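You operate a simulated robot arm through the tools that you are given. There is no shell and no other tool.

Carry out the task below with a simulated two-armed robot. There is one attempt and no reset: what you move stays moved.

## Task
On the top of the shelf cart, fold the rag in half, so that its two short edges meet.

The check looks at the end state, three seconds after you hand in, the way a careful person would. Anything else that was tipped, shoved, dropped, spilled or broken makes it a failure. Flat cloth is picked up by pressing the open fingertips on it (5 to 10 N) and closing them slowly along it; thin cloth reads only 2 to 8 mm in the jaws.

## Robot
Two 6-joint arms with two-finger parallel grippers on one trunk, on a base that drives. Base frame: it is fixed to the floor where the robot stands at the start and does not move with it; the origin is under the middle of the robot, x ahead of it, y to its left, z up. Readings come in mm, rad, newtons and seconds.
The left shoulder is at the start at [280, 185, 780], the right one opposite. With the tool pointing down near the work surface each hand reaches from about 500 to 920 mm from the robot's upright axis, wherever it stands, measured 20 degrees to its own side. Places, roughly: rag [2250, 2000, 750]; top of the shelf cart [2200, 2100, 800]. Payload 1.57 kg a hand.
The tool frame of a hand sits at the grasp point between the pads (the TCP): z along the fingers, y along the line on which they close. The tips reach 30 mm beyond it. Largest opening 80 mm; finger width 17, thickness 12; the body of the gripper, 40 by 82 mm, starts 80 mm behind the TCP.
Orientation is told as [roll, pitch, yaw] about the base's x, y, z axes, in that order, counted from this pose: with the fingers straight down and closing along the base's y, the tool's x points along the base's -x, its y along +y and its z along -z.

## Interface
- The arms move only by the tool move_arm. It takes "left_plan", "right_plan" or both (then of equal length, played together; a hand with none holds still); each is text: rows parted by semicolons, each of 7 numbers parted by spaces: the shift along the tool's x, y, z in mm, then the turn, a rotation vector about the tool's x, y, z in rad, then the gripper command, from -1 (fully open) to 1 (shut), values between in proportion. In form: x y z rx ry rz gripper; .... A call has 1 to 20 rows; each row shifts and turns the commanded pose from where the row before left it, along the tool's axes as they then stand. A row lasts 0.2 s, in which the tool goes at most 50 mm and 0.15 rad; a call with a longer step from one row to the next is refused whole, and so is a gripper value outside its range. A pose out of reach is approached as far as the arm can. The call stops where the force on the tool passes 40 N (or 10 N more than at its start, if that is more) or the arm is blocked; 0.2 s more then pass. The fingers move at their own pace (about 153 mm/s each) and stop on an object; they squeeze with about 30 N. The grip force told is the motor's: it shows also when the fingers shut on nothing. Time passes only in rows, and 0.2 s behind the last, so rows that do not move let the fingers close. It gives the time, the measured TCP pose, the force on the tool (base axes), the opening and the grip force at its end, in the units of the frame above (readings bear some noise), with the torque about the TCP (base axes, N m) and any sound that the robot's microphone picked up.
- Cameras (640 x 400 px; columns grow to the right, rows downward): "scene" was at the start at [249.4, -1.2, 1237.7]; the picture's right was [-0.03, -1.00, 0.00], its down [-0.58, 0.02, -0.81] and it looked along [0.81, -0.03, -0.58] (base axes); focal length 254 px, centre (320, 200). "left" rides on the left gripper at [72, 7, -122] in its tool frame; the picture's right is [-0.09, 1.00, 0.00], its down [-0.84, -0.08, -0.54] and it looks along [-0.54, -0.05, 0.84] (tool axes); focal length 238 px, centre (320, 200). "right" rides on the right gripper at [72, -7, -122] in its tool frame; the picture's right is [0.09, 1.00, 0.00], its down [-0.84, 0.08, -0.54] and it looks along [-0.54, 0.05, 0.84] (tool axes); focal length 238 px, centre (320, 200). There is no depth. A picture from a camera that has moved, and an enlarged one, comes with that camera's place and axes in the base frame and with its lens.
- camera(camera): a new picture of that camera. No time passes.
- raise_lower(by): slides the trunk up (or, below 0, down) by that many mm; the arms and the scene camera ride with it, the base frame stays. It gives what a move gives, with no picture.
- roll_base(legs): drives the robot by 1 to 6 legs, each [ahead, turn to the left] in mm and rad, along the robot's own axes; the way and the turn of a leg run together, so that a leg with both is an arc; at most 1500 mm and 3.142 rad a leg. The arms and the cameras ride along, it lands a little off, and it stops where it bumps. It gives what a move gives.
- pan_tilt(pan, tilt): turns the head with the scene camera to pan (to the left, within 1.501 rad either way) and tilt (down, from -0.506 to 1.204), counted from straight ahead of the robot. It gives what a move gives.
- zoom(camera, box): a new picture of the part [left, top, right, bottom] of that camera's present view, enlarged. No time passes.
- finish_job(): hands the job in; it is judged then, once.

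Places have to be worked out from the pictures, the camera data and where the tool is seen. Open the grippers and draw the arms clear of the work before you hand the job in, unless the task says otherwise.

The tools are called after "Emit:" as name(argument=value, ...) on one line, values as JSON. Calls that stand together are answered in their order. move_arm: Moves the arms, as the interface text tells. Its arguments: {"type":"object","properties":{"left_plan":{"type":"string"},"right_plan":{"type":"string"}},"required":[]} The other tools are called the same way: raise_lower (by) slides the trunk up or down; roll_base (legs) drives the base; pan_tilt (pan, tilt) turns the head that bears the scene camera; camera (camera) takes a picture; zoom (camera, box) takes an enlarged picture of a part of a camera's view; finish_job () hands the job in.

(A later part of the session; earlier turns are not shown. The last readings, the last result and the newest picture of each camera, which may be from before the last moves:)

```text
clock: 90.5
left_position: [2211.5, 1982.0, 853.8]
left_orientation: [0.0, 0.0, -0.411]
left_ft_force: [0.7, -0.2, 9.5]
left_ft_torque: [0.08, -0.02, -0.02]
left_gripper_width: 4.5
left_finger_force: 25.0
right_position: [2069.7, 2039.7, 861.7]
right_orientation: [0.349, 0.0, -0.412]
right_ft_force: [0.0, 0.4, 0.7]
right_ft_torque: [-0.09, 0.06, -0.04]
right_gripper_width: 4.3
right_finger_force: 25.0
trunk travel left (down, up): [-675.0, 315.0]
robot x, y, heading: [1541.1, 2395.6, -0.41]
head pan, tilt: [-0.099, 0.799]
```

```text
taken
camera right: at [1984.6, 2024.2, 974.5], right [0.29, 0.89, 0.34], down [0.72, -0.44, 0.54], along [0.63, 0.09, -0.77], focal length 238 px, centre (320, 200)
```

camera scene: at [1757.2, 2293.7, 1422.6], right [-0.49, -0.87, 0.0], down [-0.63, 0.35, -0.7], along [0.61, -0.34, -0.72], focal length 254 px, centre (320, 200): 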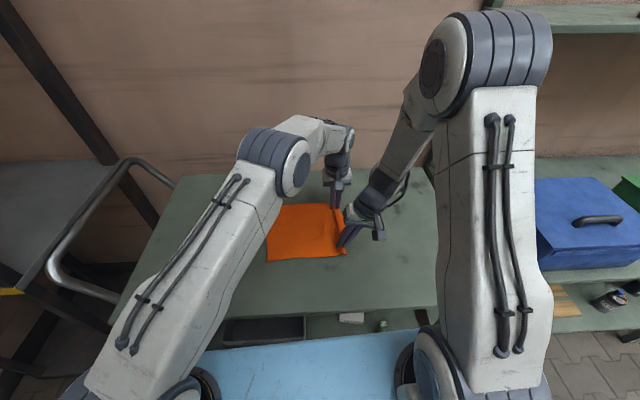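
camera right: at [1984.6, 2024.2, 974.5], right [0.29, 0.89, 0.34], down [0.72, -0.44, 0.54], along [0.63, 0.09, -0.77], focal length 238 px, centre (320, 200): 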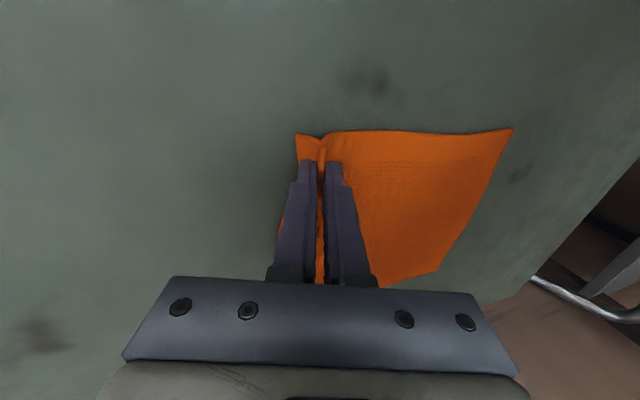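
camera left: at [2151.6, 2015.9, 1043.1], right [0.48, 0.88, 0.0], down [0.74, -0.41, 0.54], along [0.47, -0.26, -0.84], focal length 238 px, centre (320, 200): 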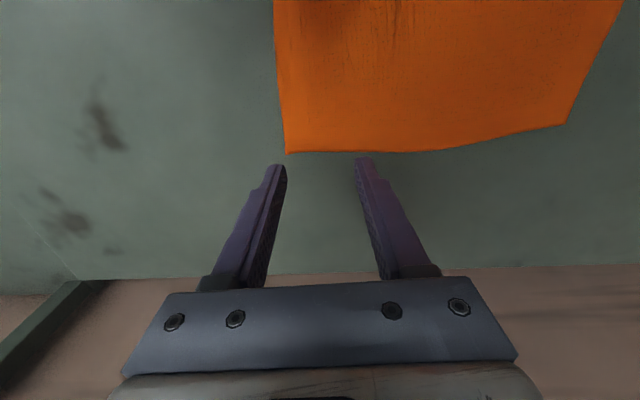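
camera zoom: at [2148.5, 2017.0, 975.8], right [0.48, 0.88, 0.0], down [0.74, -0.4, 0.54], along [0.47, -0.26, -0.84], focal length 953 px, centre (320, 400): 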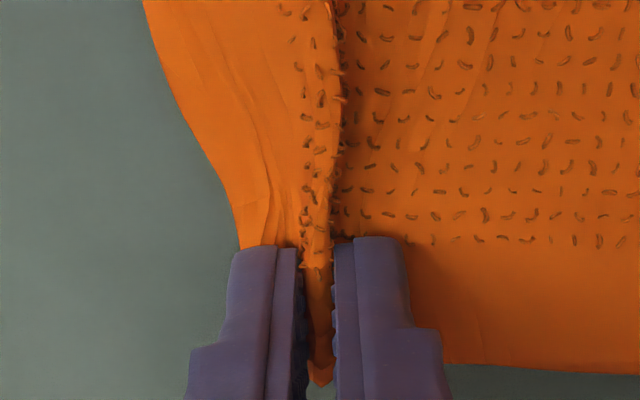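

Both hands hold the right hem (4.3 and 4.5 mm, 25 N each). Because the pinch keeps the hem on the right side of the fingers, I will lift the rag until it hangs, lay its lower half down toward the left, and fold the held edge back to the right onto the lower edge. First I raise the trunk 60 mm and check the grip.

Emit:
raise_lower(by=60)

Emit:
camera(camera="scene")

Emit:
camera(camera="left")

Emit:
camera(camera="right")

```text
clock: 91.5
left_position: [2212.1, 1982.9, 914.0]
left_orientation: [0.002, 0.002, -0.411]
left_ft_force: [0.5, 0.4, -0.5]
left_ft_torque: [0.05, -0.03, 0.01]
left_gripper_width: 4.3
left_finger_force: 25.2
right_position: [2070.3, 2040.8, 921.2]
right_orientation: [0.35, 0.0, -0.411]
right_ft_force: [0.2, 0.4, 0.0]
right_ft_torque: [-0.09, 0.03, 0.02]
right_gripper_width: 4.1
right_finger_force: 24.6
trunk travel left (down, up): [-735.0, 255.0]
robot x, y, heading: [1537.8, 2393.2, -0.408]
head pan, tilt: [-0.099, 0.799]
```

```text
taken
camera scene: at [1757.7, 2293.4, 1482.4], right [-0.49, -0.87, 0.0], down [-0.63, 0.35, -0.7], along [0.61, -0.34, -0.72], focal length 254 px, centre (320, 200)
```

scene: 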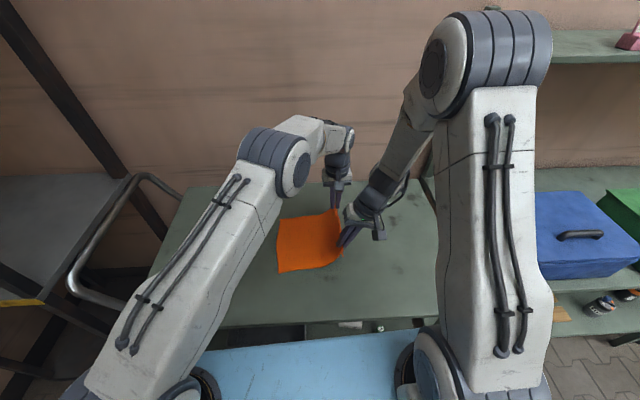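

```text
taken
camera left: at [2148.7, 2016.8, 1035.1], right [0.48, 0.88, 0.0], down [0.74, -0.41, 0.54], along [0.47, -0.26, -0.84], focal length 238 px, centre (320, 200)
```

left: 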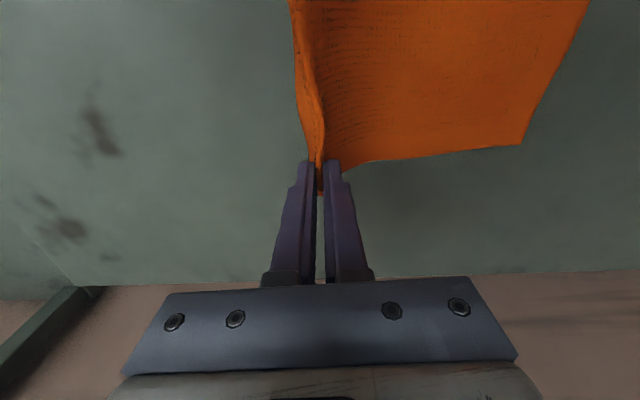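

```text
taken
camera right: at [1984.9, 2024.0, 1034.1], right [0.29, 0.89, 0.34], down [0.72, -0.44, 0.54], along [0.63, 0.09, -0.77], focal length 238 px, centre (320, 200)
```

right: 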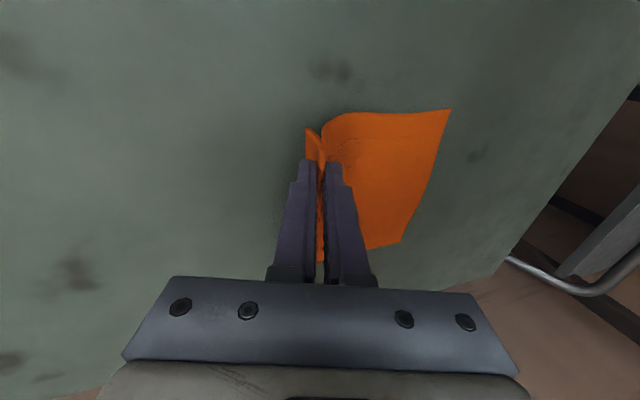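

The held edge came up cleanly with both hands. I lower the right hand 8 mm and shift it 6 mm right so both pinches are level and aligned, then raise the trunk another 165 mm so the rag hangs.

Emit:
move_arm(right_plan="0 -4.2 2.7 0 0 0 1; 0 -4.1 2.7 0 0 0 1; 0 0 0 0 0 0 1", left_plan="0 0 0 0 0 0 1; 0 0 0 0 0 0 1; 0 0 0 0 0 0 1")

Emit:
raise_lower(by=80)

Emit:
raise_lower(by=85)

Emit:
camera(camera="scene")

Emit:
camera(camera="left")

Emit:
camera(camera="right")

```text
clock: 92.3
left_position: [2213.1, 1983.3, 912.3]
left_orientation: [-0.001, 0.003, -0.409]
left_ft_force: [-0.7, -0.9, 0.1]
left_ft_torque: [0.05, 0.04, -0.03]
left_gripper_width: 4.2
left_finger_force: 24.5
right_position: [2067.7, 2035.3, 914.5]
right_orientation: [0.349, -0.001, -0.411]
right_ft_force: [-0.1, -0.4, -0.2]
right_ft_torque: [-0.08, 0.0, -0.01]
right_gripper_width: 4.0
right_finger_force: 25.1
trunk travel left (down, up): [-735.0, 255.0]
robot x, y, heading: [1537.5, 2398.6, -0.414]
head pan, tilt: [-0.099, 0.799]
```

```text
clock: 93.4
left_position: [2212.6, 1984.2, 993.2]
left_orientation: [0.0, 0.001, -0.411]
left_ft_force: [-0.7, 0.4, -0.7]
left_ft_torque: [-0.01, 0.0, 0.0]
left_gripper_width: 4.4
left_finger_force: 25.0
right_position: [2067.3, 2035.2, 993.8]
right_orientation: [0.35, -0.001, -0.412]
right_ft_force: [0.2, 0.7, -0.1]
right_ft_torque: [-0.07, 0.03, -0.02]
right_gripper_width: 4.5
right_finger_force: 24.9
trunk travel left (down, up): [-815.0, 175.0]
robot x, y, heading: [1538.0, 2394.4, -0.404]
head pan, tilt: [-0.099, 0.799]
```

```text
clock: 94.7
left_position: [2213.1, 1981.8, 1077.8]
left_orientation: [-0.001, 0.004, -0.41]
left_ft_force: [0.0, 0.7, -1.3]
left_ft_torque: [-0.02, 0.0, 0.0]
left_gripper_width: 4.3
left_finger_force: 24.8
right_position: [2068.3, 2035.0, 1078.8]
right_orientation: [0.349, 0.001, -0.413]
right_ft_force: [-0.7, 0.3, 0.0]
right_ft_torque: [-0.04, 0.01, -0.03]
right_gripper_width: 4.0
right_finger_force: 24.7
trunk travel left (down, up): [-900.0, 90.0]
robot x, y, heading: [1536.0, 2394.2, -0.411]
head pan, tilt: [-0.099, 0.799]
```

```text
taken
camera scene: at [1757.8, 2293.3, 1647.4], right [-0.49, -0.87, 0.0], down [-0.63, 0.35, -0.7], along [0.61, -0.34, -0.72], focal length 254 px, centre (320, 200)
```

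scene: 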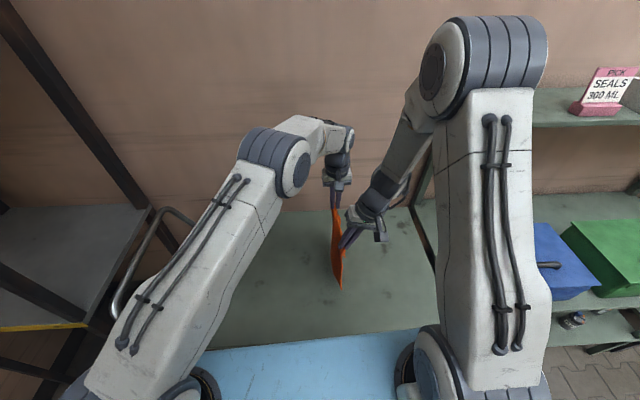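

```text
taken
camera left: at [2148.8, 2016.7, 1200.2], right [0.48, 0.88, 0.0], down [0.74, -0.41, 0.54], along [0.47, -0.26, -0.84], focal length 238 px, centre (320, 200)
```

left: 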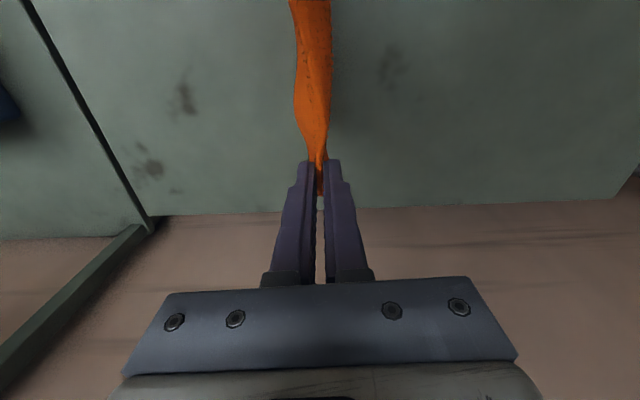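

```text
taken
camera right: at [1982.9, 2018.8, 1191.5], right [0.29, 0.89, 0.34], down [0.72, -0.44, 0.54], along [0.63, 0.09, -0.77], focal length 238 px, centre (320, 200)
```

right: 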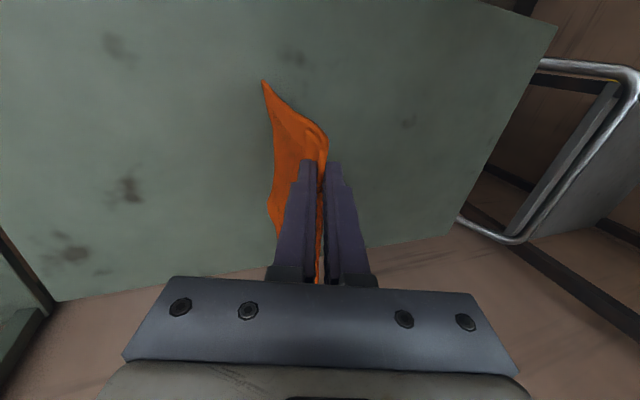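

The rag hangs from both hands. I zoom on the scene to see how far its lower edge is above the cart top.

Emit:
zoom(camera="scene", box=[280, 180, 408, 310])

Emit:
zoom(camera="right", box=[220, 50, 380, 290])

```text
3.08 times, centred on (344, 245) of scene
camera zoom: at [1757.8, 2293.3, 1647.4], right [-0.49, -0.87, 0.0], down [-0.63, 0.35, -0.7], along [0.61, -0.34, -0.72], focal length 780 px, centre (246, 62)
```

zoom: 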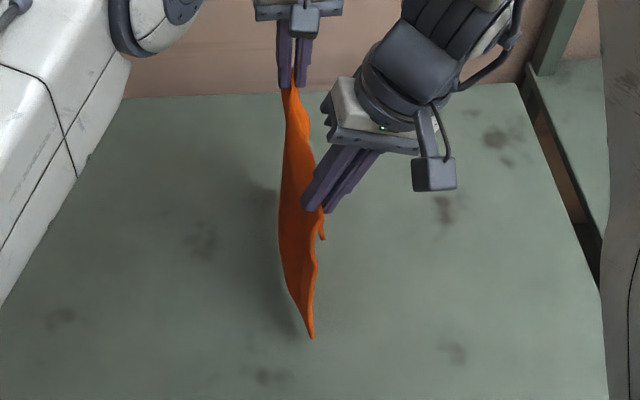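

```text
1.67 times, centred on (300, 170) of right
camera zoom: at [1982.9, 2018.8, 1191.5], right [0.29, 0.89, 0.34], down [0.72, -0.44, 0.54], along [0.63, 0.09, -0.77], focal length 397 px, centre (353, 250)
```

zoom: 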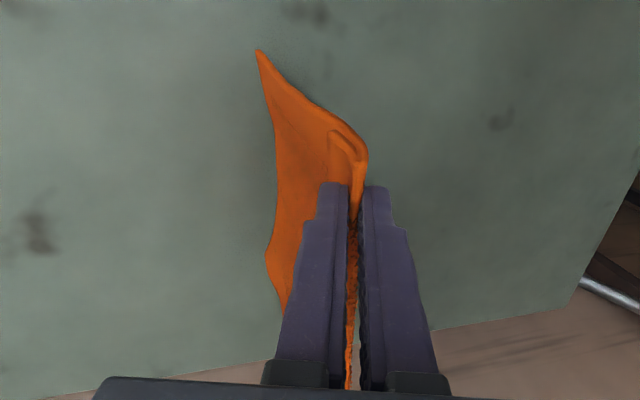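

The lower edge hangs about 20 mm above the cart, straight below the hands. I lower both hands together 22 mm to touch, then move left and down in step to start laying the lower half toward the left.

Emit:
move_arm(left_plan="0 0 4.4 0 0 0 1; 0 0 4.4 0 0 0 1; 0 0 4.4 0 0 0 1; 0 0 4.4 0 0 0 1; 0 0 4.4 0 0 0 1; 0 10 5 0 0 0 1; 0 10 5 0 0 0 1; 0 8 8 0 0 0 1; 0 8 8 0 0 0 1; 0 8 8 0 0 0 1; 0 8 8 0 0 0 1; 0 8 8 0 0 0 1; 0 0 0 0 0 0 1", right_plan="0 -1.51 4.13 0 0 0 1; 0 -1.51 4.13 0 0 0 1; 0 -1.51 4.13 0 0 0 1; 0 -1.51 4.13 0 0 0 1; 0 -1.51 4.13 0 0 0 1; 0 7.67 8.13 0 0 0 1; 0 7.67 8.13 0 0 0 1; 0 4.77 10.25 0 0 0 1; 0 4.77 10.25 0 0 0 1; 0 4.77 10.25 0 0 0 1; 0 4.77 10.25 0 0 0 1; 0 4.77 10.25 0 0 0 1; 0 0 0 0 0 0 1")

Emit:
camera(camera="scene")

Emit:
zoom(camera="scene", box=[280, 180, 408, 310])

Emit:
camera(camera="right")

Emit:
camera(camera="left")

```text
clock: 97.5
left_position: [2234.8, 2036.6, 1005.6]
left_orientation: [-0.001, 0.001, -0.409]
left_ft_force: [0.3, -0.4, 0.2]
left_ft_torque: [0.03, 0.0, 0.03]
left_gripper_width: 4.5
left_finger_force: 25.2
right_position: [2092.6, 2089.6, 1008.2]
right_orientation: [0.349, 0.0, -0.41]
right_ft_force: [0.7, 0.4, 0.5]
right_ft_torque: [-0.04, 0.08, -0.01]
right_gripper_width: 4.3
right_finger_force: 24.6
trunk travel left (down, up): [-900.0, 90.0]
robot x, y, heading: [1536.9, 2396.3, -0.414]
head pan, tilt: [-0.099, 0.799]
```

```text
taken
camera scene: at [1757.8, 2293.5, 1647.5], right [-0.49, -0.87, 0.0], down [-0.63, 0.35, -0.7], along [0.61, -0.34, -0.72], focal length 254 px, centre (320, 200)
```

scene: 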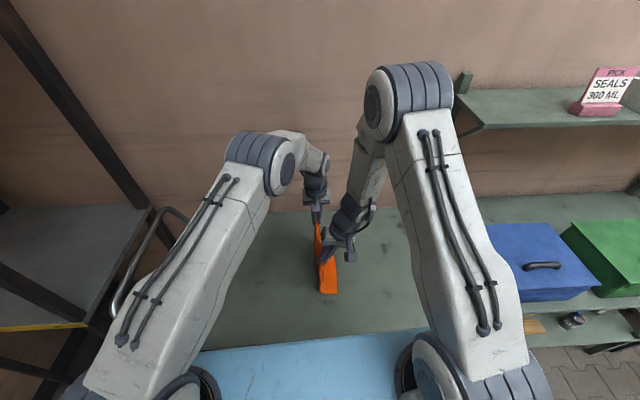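

```text
3.08 times, centred on (344, 245) of scene
camera zoom: at [1757.8, 2293.5, 1647.5], right [-0.49, -0.87, 0.0], down [-0.63, 0.35, -0.7], along [0.61, -0.34, -0.72], focal length 780 px, centre (246, 62)
```

zoom: 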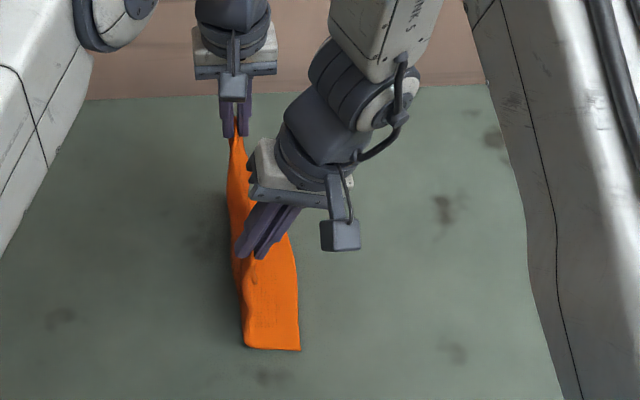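

```text
taken
camera right: at [2007.8, 2073.7, 1120.5], right [0.29, 0.89, 0.34], down [0.72, -0.44, 0.54], along [0.63, 0.09, -0.77], focal length 238 px, centre (320, 200)
```

right: 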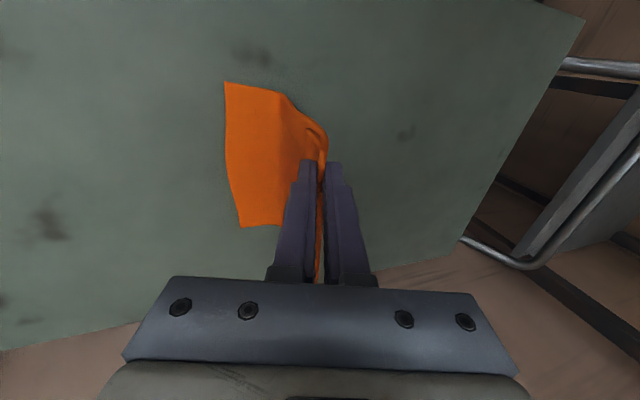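

```text
taken
camera left: at [2171.5, 2071.5, 1128.0], right [0.48, 0.88, 0.0], down [0.74, -0.41, 0.54], along [0.47, -0.26, -0.84], focal length 238 px, centre (320, 200)
```

left: 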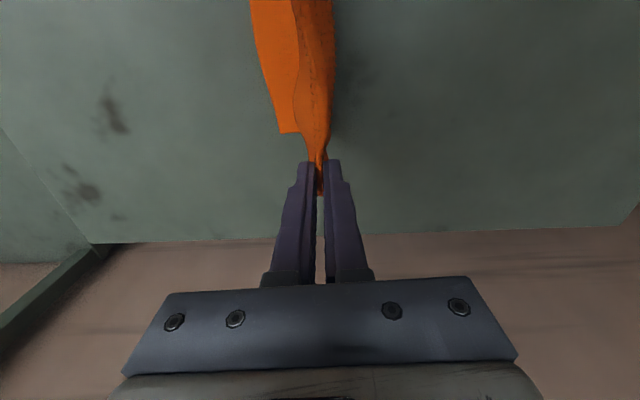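

It is laying beautifully: the lower edge rests straight at about 101 mm to my right, with about 50 mm of cloth on the cart. I continue left and down by 75 mm each so half of the rag is laid.

Emit:
move_arm(left_plan="0 7.5 7.3 0 0 0 1; 0 7.5 7.3 0 0 0 1; 0 7.5 7.3 0 0 0 1; 0 7.5 7.3 0 0 0 1; 0 7.5 7.3 0 0 0 1; 0 7.5 7.3 0 0 0 1; 0 7.5 7.3 0 0 0 1; 0 7.5 7.3 0 0 0 1; 0 7.5 7.3 0 0 0 1; 0 7.5 7.3 0 0 0 1; 0 0 0 0 0 0 1", right_plan="0 4.54 9.43 0 0 0 1; 0 4.54 9.43 0 0 0 1; 0 4.54 9.43 0 0 0 1; 0 4.54 9.43 0 0 0 1; 0 4.54 9.43 0 0 0 1; 0 4.54 9.43 0 0 0 1; 0 4.54 9.43 0 0 0 1; 0 4.54 9.43 0 0 0 1; 0 4.54 9.43 0 0 0 1; 0 4.54 9.43 0 0 0 1; 0 0 0 0 0 0 1")

Emit:
zoom(camera="scene", box=[240, 180, 400, 310])

Emit:
camera(camera="scene")

Emit:
camera(camera="right")

Emit:
camera(camera="left")

```text
clock: 99.8
left_position: [2266.2, 2107.2, 931.1]
left_orientation: [-0.003, 0.003, -0.41]
left_ft_force: [-0.1, -0.7, 0.5]
left_ft_torque: [0.02, 0.0, -0.03]
left_gripper_width: 4.5
left_finger_force: 25.3
right_position: [2120.6, 2157.8, 932.4]
right_orientation: [0.346, -0.001, -0.412]
right_ft_force: [-0.5, 0.5, 0.0]
right_ft_torque: [-0.09, 0.04, -0.03]
right_gripper_width: 4.4
right_finger_force: 25.5
trunk travel left (down, up): [-900.0, 90.0]
robot x, y, heading: [1539.4, 2400.9, -0.411]
head pan, tilt: [-0.099, 0.799]
```

```text
3.08 times, centred on (320, 245) of scene
camera zoom: at [1757.8, 2293.6, 1647.5], right [-0.49, -0.87, 0.0], down [-0.63, 0.35, -0.7], along [0.61, -0.34, -0.72], focal length 780 px, centre (320, 62)
```

zoom: 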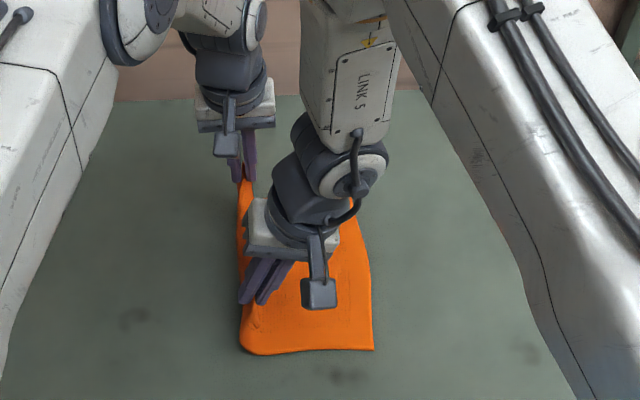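

```text
taken
camera scene: at [1757.8, 2293.6, 1647.5], right [-0.49, -0.87, 0.0], down [-0.63, 0.35, -0.7], along [0.61, -0.34, -0.72], focal length 254 px, centre (320, 200)
```

scene: 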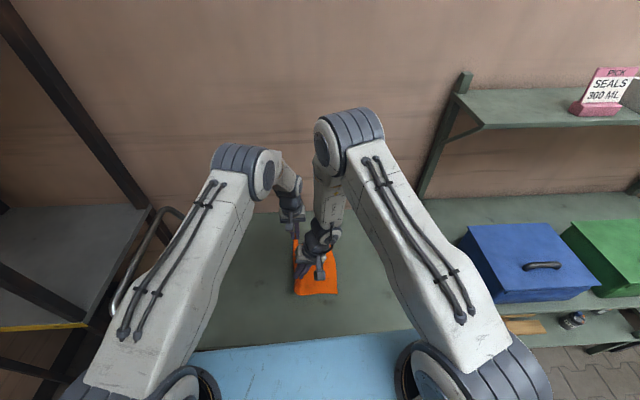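

```text
taken
camera right: at [2035.8, 2141.4, 1045.3], right [0.29, 0.89, 0.34], down [0.72, -0.44, 0.54], along [0.63, 0.09, -0.77], focal length 238 px, centre (320, 200)
```

right: 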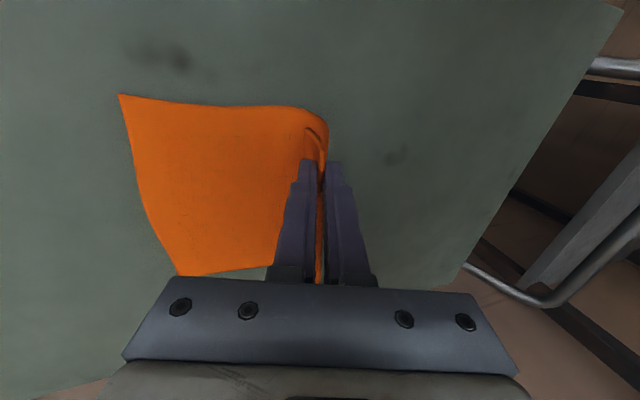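

```text
taken
camera left: at [2203.1, 2141.4, 1054.0], right [0.48, 0.88, 0.0], down [0.74, -0.4, 0.54], along [0.47, -0.26, -0.84], focal length 238 px, centre (320, 200)
```

left: 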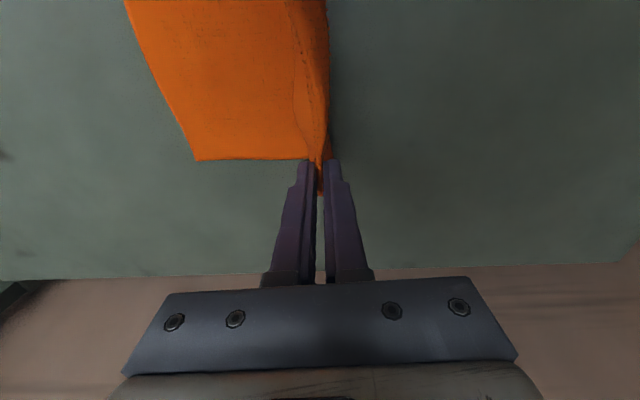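

The lower edge has not moved (still about 101–104 mm right) and the tips are 130 mm to its left at 79 mm height. I now swing both hands right and down along a 75 mm arc, to lay the held half over the laid half.

Emit:
move_arm(left_plan="0 -6.5 0.55 0 0 0 1; 0 -6.5 0.55 0 0 0 1; 0 -6.35 1.7 0 0 0 1; 0 -6.35 1.7 0 0 0 1; 0 -5.9 2.75 0 0 0 1; 0 -5.9 2.75 0 0 0 1; 0 -5.35 3.75 0 0 0 1; 0 -5.35 3.75 0 0 0 1; 0 -4.65 4.65 0 0 0 1; 0 -4.65 4.65 0 0 0 1; 0 -3.75 5.35 0 0 0 1; 0 -3.75 5.35 0 0 0 1; 0 -2.75 5.9 0 0 0 1; 0 -2.75 5.9 0 0 0 1; 0 -1.7 6.35 0 0 0 1; 0 -1.7 6.35 0 0 0 1; 0 0 0 0 0 0 1", right_plan="0 -6.29 -1.72 0 0 0 1; 0 -6.29 -1.72 0 0 0 1; 0 -6.55 -0.58 0 0 0 1; 0 -6.55 -0.58 0 0 0 1; 0 -6.49 0.56 0 0 0 1; 0 -6.49 0.56 0 0 0 1; 0 -6.31 1.69 0 0 0 1; 0 -6.31 1.69 0 0 0 1; 0 -5.96 2.77 0 0 0 1; 0 -5.96 2.77 0 0 0 1; 0 -5.36 3.74 0 0 0 1; 0 -5.36 3.74 0 0 0 1; 0 -4.6 4.6 0 0 0 1; 0 -4.6 4.6 0 0 0 1; 0 -3.78 5.38 0 0 0 1; 0 -3.78 5.38 0 0 0 1; 0 0 0 0 0 0 1")

Emit:
zoom(camera="scene", box=[240, 180, 400, 310])

Emit:
camera(camera="right")

Emit:
camera(camera="left")

```text
clock: 103.5
left_position: [2237.1, 2037.4, 870.1]
left_orientation: [-0.004, 0.002, -0.409]
left_ft_force: [0.6, 0.3, -0.2]
left_ft_torque: [0.04, -0.02, -0.01]
left_gripper_width: 4.5
left_finger_force: 25.2
right_position: [2090.9, 2089.7, 873.4]
right_orientation: [0.351, 0.0, -0.411]
right_ft_force: [0.1, -0.1, 0.8]
right_ft_torque: [-0.09, 0.0, 0.02]
right_gripper_width: 4.2
right_finger_force: 24.4
trunk travel left (down, up): [-900.0, 90.0]
robot x, y, heading: [1541.8, 2397.2, -0.41]
head pan, tilt: [-0.099, 0.799]
```

```text
3.08 times, centred on (320, 245) of scene
camera zoom: at [1757.6, 2293.4, 1647.5], right [-0.49, -0.87, 0.0], down [-0.63, 0.35, -0.7], along [0.61, -0.34, -0.72], focal length 780 px, centre (320, 62)
```

zoom: 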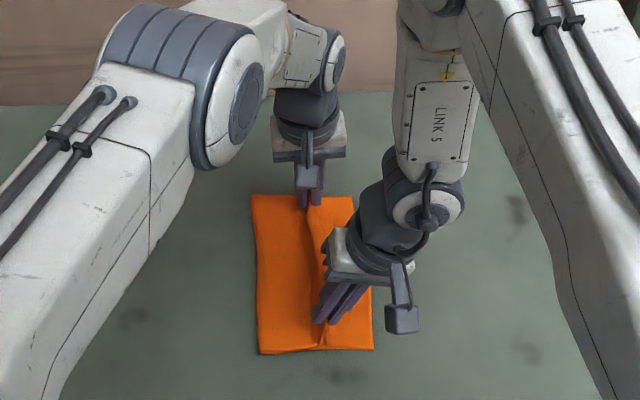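

```text
taken
camera right: at [2006.1, 2073.4, 985.5], right [0.29, 0.89, 0.34], down [0.72, -0.44, 0.54], along [0.63, 0.09, -0.77], focal length 238 px, centre (320, 200)
```

right: 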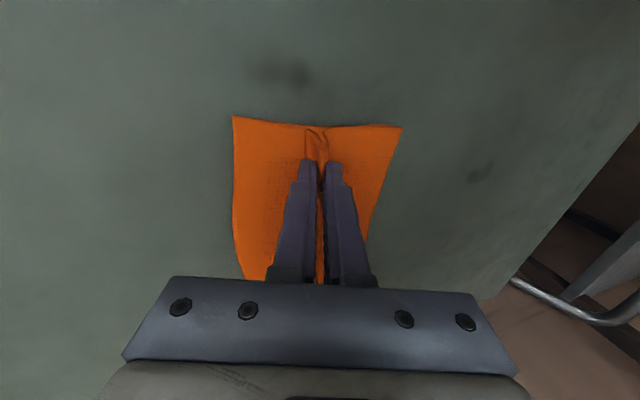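

```text
taken
camera left: at [2173.0, 2072.6, 992.5], right [0.48, 0.88, 0.0], down [0.74, -0.4, 0.54], along [0.47, -0.26, -0.84], focal length 238 px, centre (320, 200)
```

left: 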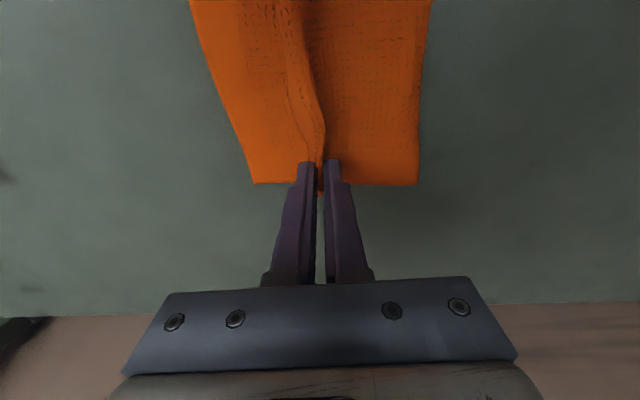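

The held half now lies over the lower half: fold line at about 28 mm left, lower edge at 101–104 mm right. I lower the left hand until its tips just press on the two layers.

Emit:
move_arm(left_plan="0 0 4 0 0 0 1; 0 0 4 0 0 0 1; 0 0 1 0 0 0 1; 0 0 1 0 0 0 1; 0 0 0 0 0 0 1", right_plan="0 -1.4 3.8 0 0 0 1; 0 0 0 0 0 0 1; 0 0 0 0 0 0 1; 0 0 0 0 0 0 1; 0 0 0 0 0 0 1")

```text
clock: 104.7
left_position: [2235.5, 2039.5, 861.4]
left_orientation: [-0.001, 0.002, -0.41]
left_ft_force: [0.5, 0.3, 0.0]
left_ft_torque: [0.04, -0.01, -0.02]
left_gripper_width: 4.5
left_finger_force: 25.2
right_position: [2090.8, 2090.5, 867.8]
right_orientation: [0.349, 0.0, -0.411]
right_ft_force: [-0.5, 0.4, 0.6]
right_ft_torque: [-0.07, 0.03, 0.02]
right_gripper_width: 4.3
right_finger_force: 24.9
trunk travel left (down, up): [-900.0, 90.0]
robot x, y, heading: [1535.4, 2394.6, -0.412]
head pan, tilt: [-0.099, 0.799]
```

Emit:
move_arm(left_plan="0 0 1 0 0 0 1; 0 0 1 0 0 0 1; 0 0 0.7 0 0 0 1; 0 0 0 0 0 0 1")

```text
clock: 105.7
left_position: [2236.1, 2039.7, 859.3]
left_orientation: [0.001, 0.002, -0.409]
left_ft_force: [-0.4, 0.4, 1.8]
left_ft_torque: [0.02, 0.05, 0.0]
left_gripper_width: 4.6
left_finger_force: 24.9
right_position: [2090.8, 2091.1, 869.0]
right_orientation: [0.35, 0.0, -0.411]
right_ft_force: [-0.1, 0.0, 0.6]
right_ft_torque: [-0.08, 0.04, 0.02]
right_gripper_width: 4.4
right_finger_force: 24.7
trunk travel left (down, up): [-900.0, 90.0]
robot x, y, heading: [1539.7, 2396.9, -0.411]
head pan, tilt: [-0.099, 0.799]
```

Light contact at 1.8 N. I press 0.4 mm more and open the left gripper slowly while shifting right, so that its left finger stays put and the right finger spreads the hem outward.

Emit:
move_arm(left_plan="0 0 0.4 0 0 0 0.88; 0 -1.3 0 0 0 0 0.815; 0 -1.3 0 0 0 0 0.75; 0 -1.3 0 0 0 0 0.685; 0 -1.3 0 0 0 0 0.62; 0 -1.3 0 0 0 0 0.555; 0 -1.3 0 0 0 0 0.49; 0 -1.3 0 0 0 0 0.425; 0 -1.3 0 0 0 0 0.36; 0 0 0 0 0 0 0.36")

Emit:
zoom(camera="left", box=[200, 60, 440, 210])

Emit:
zoom(camera="scene", box=[280, 220, 360, 300])

```text
clock: 107.8
left_position: [2232.2, 2029.8, 858.8]
left_orientation: [0.0, 0.003, -0.409]
left_ft_force: [0.5, 0.8, 2.7]
left_ft_torque: [0.05, -0.04, -0.01]
left_gripper_width: 25.9
left_finger_force: 0.1
right_position: [2089.8, 2090.8, 868.0]
right_orientation: [0.348, 0.001, -0.412]
right_ft_force: [1.2, 0.0, 1.1]
right_ft_torque: [-0.06, 0.05, 0.02]
right_gripper_width: 4.2
right_finger_force: 24.9
trunk travel left (down, up): [-900.0, 90.0]
robot x, y, heading: [1538.9, 2390.4, -0.408]
head pan, tilt: [-0.099, 0.799]
```

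```text
2.67 times, centred on (320, 135) of left
camera zoom: at [2168.0, 2063.9, 980.4], right [0.48, 0.88, 0.0], down [0.74, -0.41, 0.54], along [0.47, -0.26, -0.84], focal length 636 px, centre (320, 373)
```

zoom: 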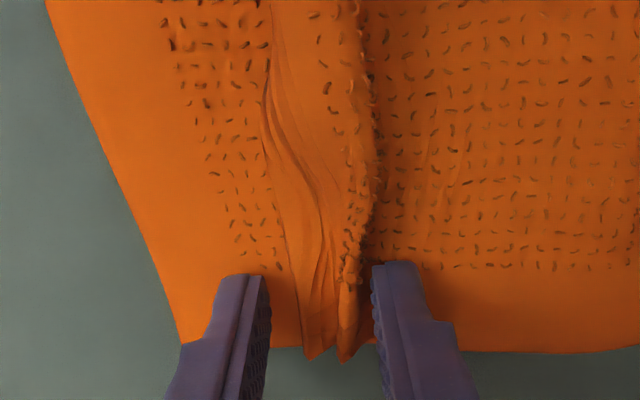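

```text
5.00 times, centred on (320, 260) of scene
camera zoom: at [1757.5, 2293.6, 1647.5], right [-0.49, -0.87, 0.0], down [-0.63, 0.35, -0.7], along [0.61, -0.34, -0.72], focal length 1268 px, centre (320, -100)
```

zoom: 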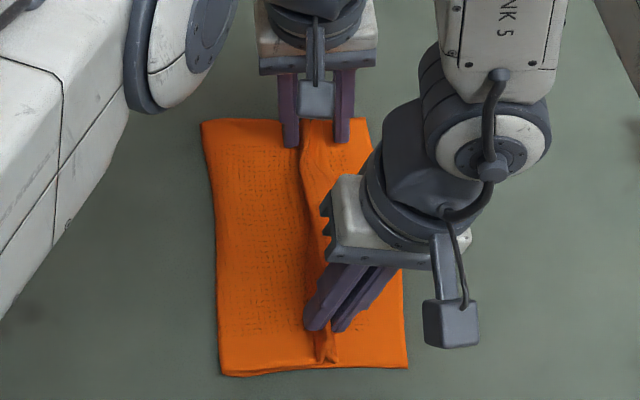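

The left grip is released; the hem edge now lies about 35 mm short of the lower edge with the extra length standing in a small ridge. I lift the left hand 45 mm and look at how it relaxes.

Emit:
move_arm(left_plan="0 0 -5 0 0 0 0.3; 0 0 -10 0 0 0 0.2; 0 0 -15 0 0 0 0.2; 0 0 -15 0 0 0 0.2; 0 0 0 0 0 0 0.2")

Emit:
camera(camera="left")

Emit:
zoom(camera="left", box=[180, 20, 460, 195])

```text
clock: 109.0
left_position: [2233.7, 2027.5, 902.6]
left_orientation: [0.0, 0.002, -0.41]
left_ft_force: [0.3, -0.3, -0.2]
left_ft_torque: [0.03, -0.02, -0.01]
left_gripper_width: 31.7
left_finger_force: 0.0
right_position: [2090.9, 2090.5, 869.0]
right_orientation: [0.349, 0.0, -0.411]
right_ft_force: [-0.2, 1.0, 0.4]
right_ft_torque: [-0.04, 0.05, -0.02]
right_gripper_width: 4.4
right_finger_force: 25.4
trunk travel left (down, up): [-900.0, 90.0]
robot x, y, heading: [1539.0, 2394.0, -0.41]
head pan, tilt: [-0.099, 0.799]
```

```text
taken
camera left: at [2169.6, 2062.5, 1024.2], right [0.48, 0.88, 0.0], down [0.74, -0.41, 0.54], along [0.47, -0.26, -0.84], focal length 238 px, centre (320, 200)
```

left: 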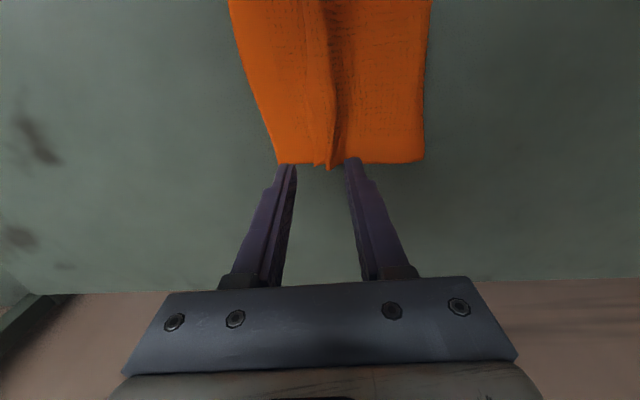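

```text
2.29 times, centred on (320, 108) of left
camera zoom: at [2169.6, 2062.5, 1024.2], right [0.48, 0.88, 0.0], down [0.74, -0.41, 0.54], along [0.47, -0.26, -0.84], focal length 545 px, centre (320, 411)
```

zoom: 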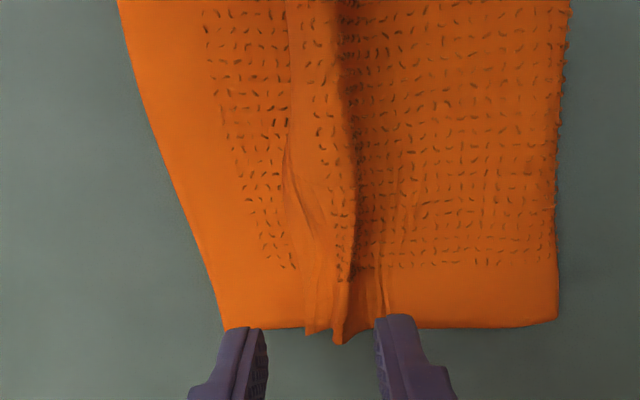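

A soft ridge remains near the far end. I move the left hand up and away to the left, so that the right hand can be straightened to vertical and release its end.

Emit:
move_arm(left_plan="0 0 -30 0 0 0 0.2; 0 0 -30 0 0 0 0.2; 0 35 0 0 0 0 0.2; 0 35 0 0 0 0 0.2; 0 35 0 0 0 0 0.2; 0 35 0 0 0 0 0.2; 0 20 0 0 0 0 0.2; 0 0 0 0 0 0 0.2; 0 0 0 0 0 0 0.2", right_plan="0 0 0 0 0 0 1; 0 0 0 0 0 0 1; 0 0 0 0 0 0 1; 0 0 0 0 0 0 1; 0 0 0 0 0 0 1; 0 3.4 0 0.117 0 0 1; 0 3.4 0 0.117 0 0 1; 0 3.4 0 0.116 0 0 1; 0 0 0 0 0 0 1")

Emit:
camera(camera="scene")

Emit:
camera(camera="right")

```text
clock: 111.0
left_position: [2296.0, 2174.7, 963.7]
left_orientation: [0.0, 0.003, -0.412]
left_ft_force: [-0.4, 0.1, -0.6]
left_ft_torque: [-0.01, -0.05, -0.03]
left_gripper_width: 32.0
left_finger_force: 0.1
right_position: [2091.6, 2098.9, 870.1]
right_orientation: [0.071, 0.017, -0.41]
right_ft_force: [0.2, -0.5, 0.9]
right_ft_torque: [0.04, -0.03, 0.05]
right_gripper_width: 3.9
right_finger_force: 25.1
right hand out of reach, approached as far as the arm can: row 8
trunk travel left (down, up): [-900.0, 90.0]
robot x, y, heading: [1539.4, 2394.9, -0.409]
head pan, tilt: [-0.099, 0.799]
```

```text
taken
camera scene: at [1757.6, 2293.5, 1647.5], right [-0.49, -0.87, 0.0], down [-0.63, 0.35, -0.7], along [0.61, -0.34, -0.72], focal length 254 px, centre (320, 200)
```

scene: 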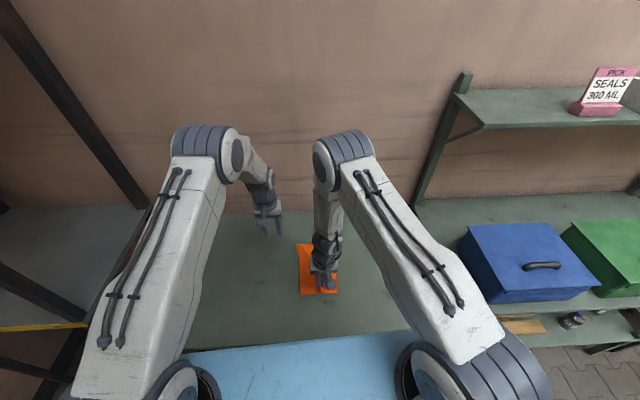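

```text
taken
camera right: at [2021.2, 2112.5, 992.8], right [0.31, 0.95, 0.07], down [0.79, -0.3, 0.53], along [0.53, -0.11, -0.84], focal length 238 px, centre (320, 200)
```

right: 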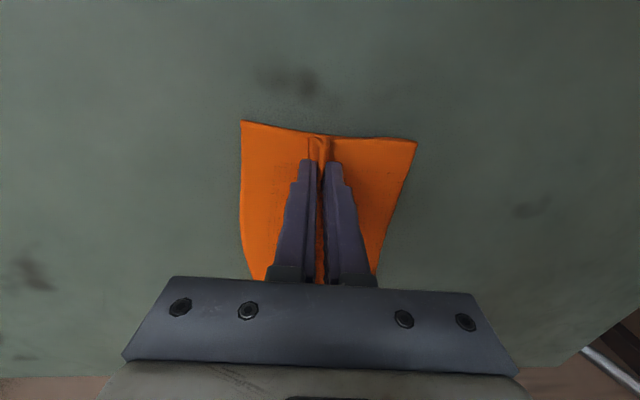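

The right hand reached the limit of its straightening at a 0.07 rad lean, which is good enough. I lower it by sliding the trunk down 9 mm so its tips come just onto the layers.

Emit:
raise_lower(by=-9)

```text
clock: 111.6
left_position: [2296.4, 2175.7, 954.8]
left_orientation: [0.0, 0.002, -0.41]
left_ft_force: [-0.5, 0.0, -0.7]
left_ft_torque: [0.0, -0.01, 0.03]
left_gripper_width: 32.0
left_finger_force: 0.1
right_position: [2090.3, 2100.3, 862.3]
right_orientation: [0.074, 0.018, -0.41]
right_ft_force: [0.2, -0.4, 0.6]
right_ft_torque: [0.05, -0.02, 0.03]
right_gripper_width: 4.2
right_finger_force: 24.8
trunk travel left (down, up): [-891.0, 99.0]
robot x, y, heading: [1537.0, 2395.7, -0.407]
head pan, tilt: [-0.099, 0.799]
```

Now I open the right gripper slowly to let the hem settle, then look before lifting.

Emit:
move_arm(right_plan="0 0 0 0 0 0 0.88; 0 0 0 0 0 0 0.8; 0 0 0 0 0 0 0.72; 0 0 0 0 0 0 0.64; 0 0 0 0 0 0 0.56; 0 0 0 0 0 0 0.48; 0 0 0 0 0 0 0.4; 0 0 0 0 0 0 0.3; 0 0 0 0 0 0 0.2; 0 0 0 0 0 0 0.2")

Emit:
zoom(camera="right", box=[220, 100, 440, 237.5])

Emit:
zoom(camera="left", box=[0, 0, 640, 400])

```text
clock: 113.8
left_position: [2296.3, 2174.8, 953.9]
left_orientation: [0.0, 0.002, -0.412]
left_ft_force: [-0.2, -0.2, 0.6]
left_ft_torque: [0.01, 0.0, 0.02]
left_gripper_width: 32.0
left_finger_force: 0.0
right_position: [2091.7, 2100.0, 860.5]
right_orientation: [0.074, 0.018, -0.409]
right_ft_force: [-0.9, 0.9, 0.4]
right_ft_torque: [0.02, -0.02, 0.03]
right_gripper_width: 31.9
right_finger_force: 0.1
trunk travel left (down, up): [-891.0, 99.0]
robot x, y, heading: [1541.6, 2394.3, -0.414]
head pan, tilt: [-0.099, 0.799]
```

```text
2.91 times, centred on (330, 169) of right
camera zoom: at [2021.1, 2112.4, 983.8], right [0.31, 0.95, 0.07], down [0.79, -0.3, 0.53], along [0.53, -0.11, -0.84], focal length 693 px, centre (291, 291)
```

zoom: 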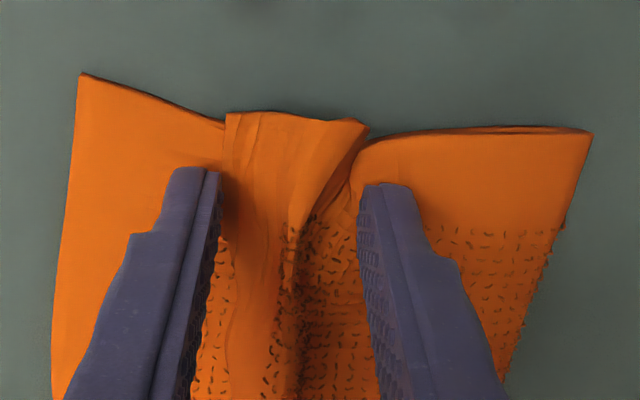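

```text
1.00 times, centred on (320, 200) of left (not enlarged: the box is as wide or as high as the picture)
camera zoom: at [2232.4, 2209.9, 1076.9], right [0.48, 0.88, 0.0], down [0.74, -0.4, 0.54], along [0.47, -0.26, -0.84], focal length 238 px, centre (320, 200)
```

zoom: 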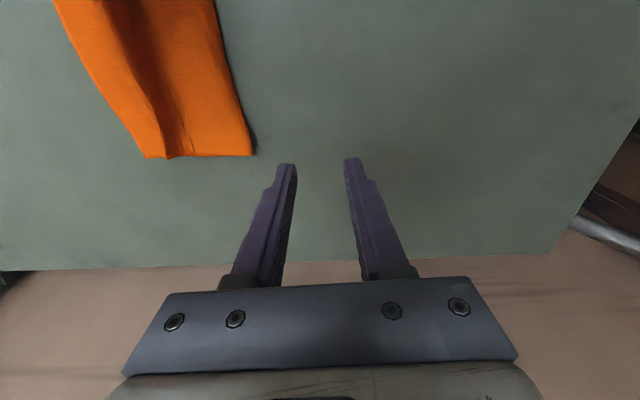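

The near grip is open too, leaving a soft ridge. I lift the right hand clear and move it aside to see the whole folded rag.

Emit:
move_arm(right_plan="0 0 -5 0 0 0 0.1; 0 0 -15 0 0 0 0; 0 0 -30 0 0 0 0; 0 0 -30 0 0 0 0; 0 -35 0 0 0 0 0; 0 -35 0 0 0 0 0; 0 -35 0 0 0 0 0; 0 -35 0 0 0 0 0; 0 0 0 0 0 0 0")

Emit:
pan_tilt(pan=0.0, tilt=0.9)

Emit:
camera(camera="scene")

Emit:
zoom(camera="scene", box=[260, 160, 420, 260])

```text
clock: 115.8
left_position: [2295.7, 2174.7, 954.1]
left_orientation: [-0.001, 0.003, -0.411]
left_ft_force: [-0.3, 0.1, -0.1]
left_ft_torque: [0.04, -0.01, -0.02]
left_gripper_width: 32.0
left_finger_force: 0.1
right_position: [2034.6, 1963.7, 928.9]
right_orientation: [0.074, 0.016, -0.41]
right_ft_force: [-0.9, -0.3, 0.0]
right_ft_torque: [0.04, -0.01, 0.0]
right_gripper_width: 39.9
right_finger_force: 0.1
trunk travel left (down, up): [-891.0, 99.0]
robot x, y, heading: [1538.8, 2392.6, -0.408]
head pan, tilt: [-0.099, 0.799]
```

```text
clock: 116.5
left_position: [2296.8, 2176.1, 954.7]
left_orientation: [0.0, 0.003, -0.411]
left_ft_force: [-0.6, -0.2, -0.2]
left_ft_torque: [-0.06, -0.03, 0.01]
left_gripper_width: 31.7
left_finger_force: 0.1
right_position: [2032.6, 1965.8, 929.9]
right_orientation: [0.074, 0.018, -0.41]
right_ft_force: [0.2, -0.8, 0.4]
right_ft_torque: [0.05, -0.01, 0.02]
right_gripper_width: 40.1
right_finger_force: 0.0
trunk travel left (down, up): [-891.0, 99.0]
robot x, y, heading: [1536.9, 2397.3, -0.413]
head pan, tilt: [0.0, 0.901]
```

```text
taken
camera scene: at [1756.4, 2302.7, 1630.6], right [-0.4, -0.92, 0.0], down [-0.72, 0.31, -0.62], along [0.57, -0.25, -0.78], focal length 254 px, centre (320, 200)
```

scene: 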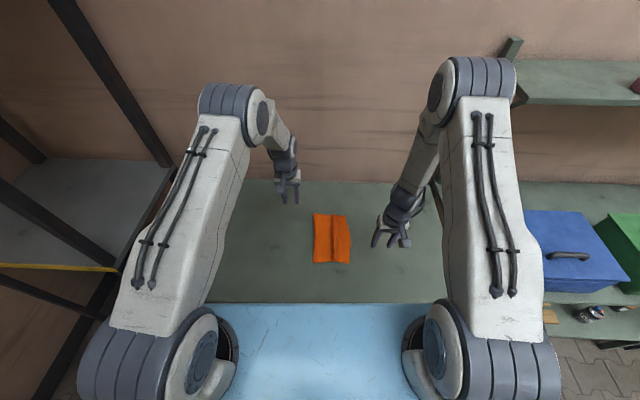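

```text
4.00 times, centred on (340, 210) of scene
camera zoom: at [1756.4, 2302.7, 1630.6], right [-0.4, -0.92, 0.0], down [-0.72, 0.31, -0.62], along [0.57, -0.25, -0.78], focal length 1014 px, centre (240, 160)
```

zoom: 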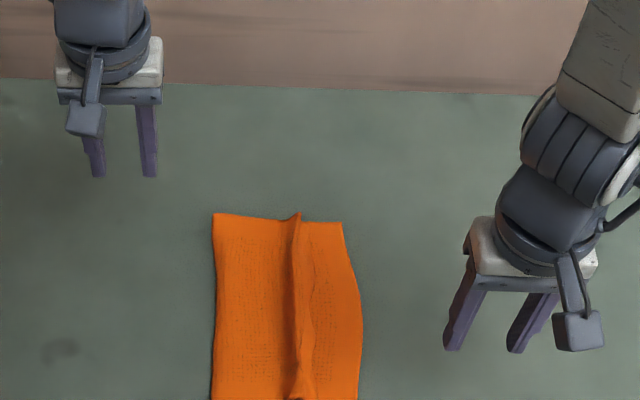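

The fold is clear; a standing ridge remains along the hem. I zoom in closely on the rag.

Emit:
zoom(camera="scene", box=[290, 205, 370, 270])

Emit:
camera(camera="right")

Emit:
camera(camera="left")

```text
6.15 times, centred on (330, 238) of scene
camera zoom: at [1756.4, 2302.7, 1630.6], right [-0.4, -0.92, 0.0], down [-0.72, 0.31, -0.62], along [0.57, -0.25, -0.78], focal length 1560 px, centre (258, -31)
```

zoom: 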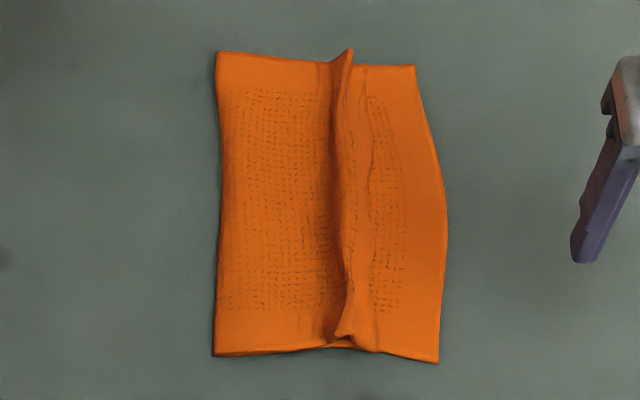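

```text
taken
camera right: at [1963.7, 1977.9, 1052.2], right [0.31, 0.95, 0.07], down [0.79, -0.3, 0.53], along [0.53, -0.11, -0.84], focal length 238 px, centre (320, 200)
```

right: 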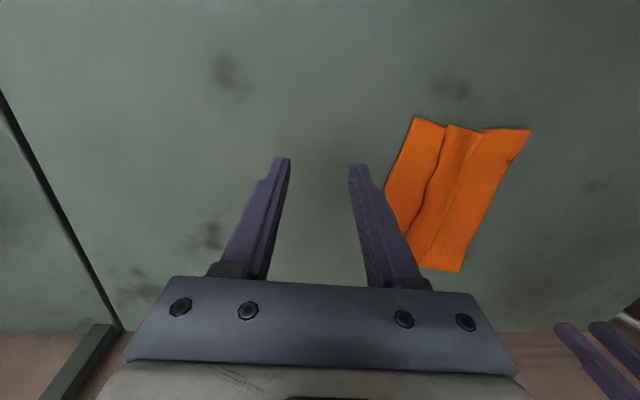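

```text
taken
camera left: at [2232.3, 2209.9, 1076.9], right [0.48, 0.88, 0.0], down [0.74, -0.41, 0.54], along [0.47, -0.26, -0.84], focal length 238 px, centre (320, 200)
```

left: 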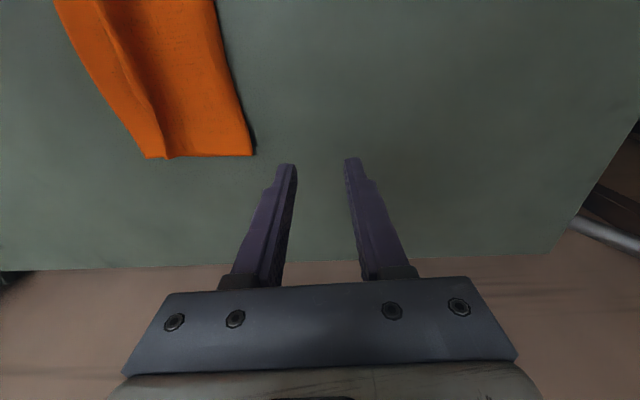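

The hem edge lies about 36–44 mm short of the lower edge, the missing length standing in a soft ridge about 35–55 mm right of centre. I will smooth it out with the left hand turned 90 degrees so both open fingers sweep the ridge to the right; first I move the right hand well away and put the left hand into place, still high.

Emit:
move_arm(left_plan="0 0 0 0 0 0 -0.5; 0 0 0 0 0 0 -0.5; 0 0 0 0 0 0 -0.5; 8.7 -40.7 0 0 0 0 -0.5; 8.7 -40.7 0 0 0 0 -0.5; 8.6 -40.6 0 0 0 0 -0.5; 0 0 0 0 0 -0.15 -0.5; 0 0 0 0 0 -0.15 -0.5; 0 0 0 0 0 -0.15 -0.5; 0 0 0 0 0 -0.15 -0.5; 0 0 0 0 0 -0.15 -0.5; 0 0 0 0 0 -0.15 -0.5; 0 0 0 0 0 -0.15 -0.5; 0 0 0 0 0 -0.15 -0.5; 0 0 0 0 0 -0.15 -0.5; 0 0 0 0 0 -0.15 -0.5; 0 0 0 0 0 -0.071 -0.5; 0 0 0 0 0 0 -0.5", right_plan="0 0 -35 0 0 0 0; 0 0 -35 0 0 0 0; 0 0 -35 0 0 0 0; 0 0 -35 0 0 0 0; 0 -35 0 0 0 0 0; 0 -35 0 0 0 0 0; 0 -35 0 0 0 0 0; 0 -35 0 0 0 0 0; 0 0 0 0 0 0 0; 0 0 0 0 0 0 0; 0 0 0 0 0 0 0; 0 0 0 0 0 0 0; 0 0 0 0 0 0 0; 0 0 0 0 0 0 0; 0 0 0 0 0 0 0; 0 0 0 0 0 0 0; 0 0 0 0 0 0 0; 0 0 0 0 0 0 0")

Emit:
camera(camera="scene")

Emit:
camera(camera="left")

```text
clock: 120.3
left_position: [2221.9, 2074.8, 954.6]
left_orientation: [0.003, -0.001, 1.16]
left_ft_force: [0.0, 0.1, -0.9]
left_ft_torque: [-0.06, 0.01, 0.01]
left_gripper_width: 60.2
left_finger_force: 0.1
right_position: [1975.1, 1826.5, 1059.1]
right_orientation: [0.073, 0.018, -0.412]
right_ft_force: [0.1, -0.5, 0.1]
right_ft_torque: [0.01, 0.03, 0.0]
right_gripper_width: 39.7
right_finger_force: 0.1
trunk travel left (down, up): [-891.0, 99.0]
robot x, y, heading: [1540.3, 2392.6, -0.409]
head pan, tilt: [0.0, 0.901]
```

```text
taken
camera scene: at [1756.4, 2302.7, 1630.6], right [-0.4, -0.92, 0.0], down [-0.72, 0.31, -0.62], along [0.57, -0.25, -0.78], focal length 254 px, centre (320, 200)
```

scene: 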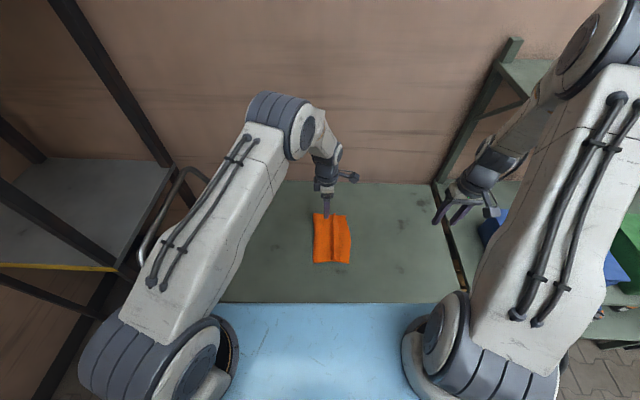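

```text
taken
camera left: at [2187.7, 2010.3, 1077.7], right [-0.88, 0.48, 0.0], down [0.41, 0.74, 0.54], along [0.26, 0.48, -0.84], focal length 238 px, centre (320, 200)
```

left: 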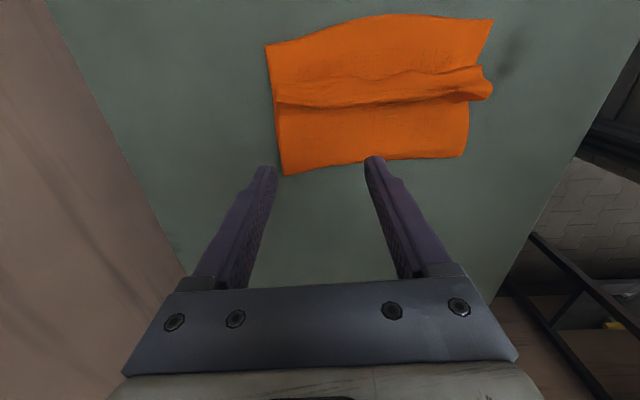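

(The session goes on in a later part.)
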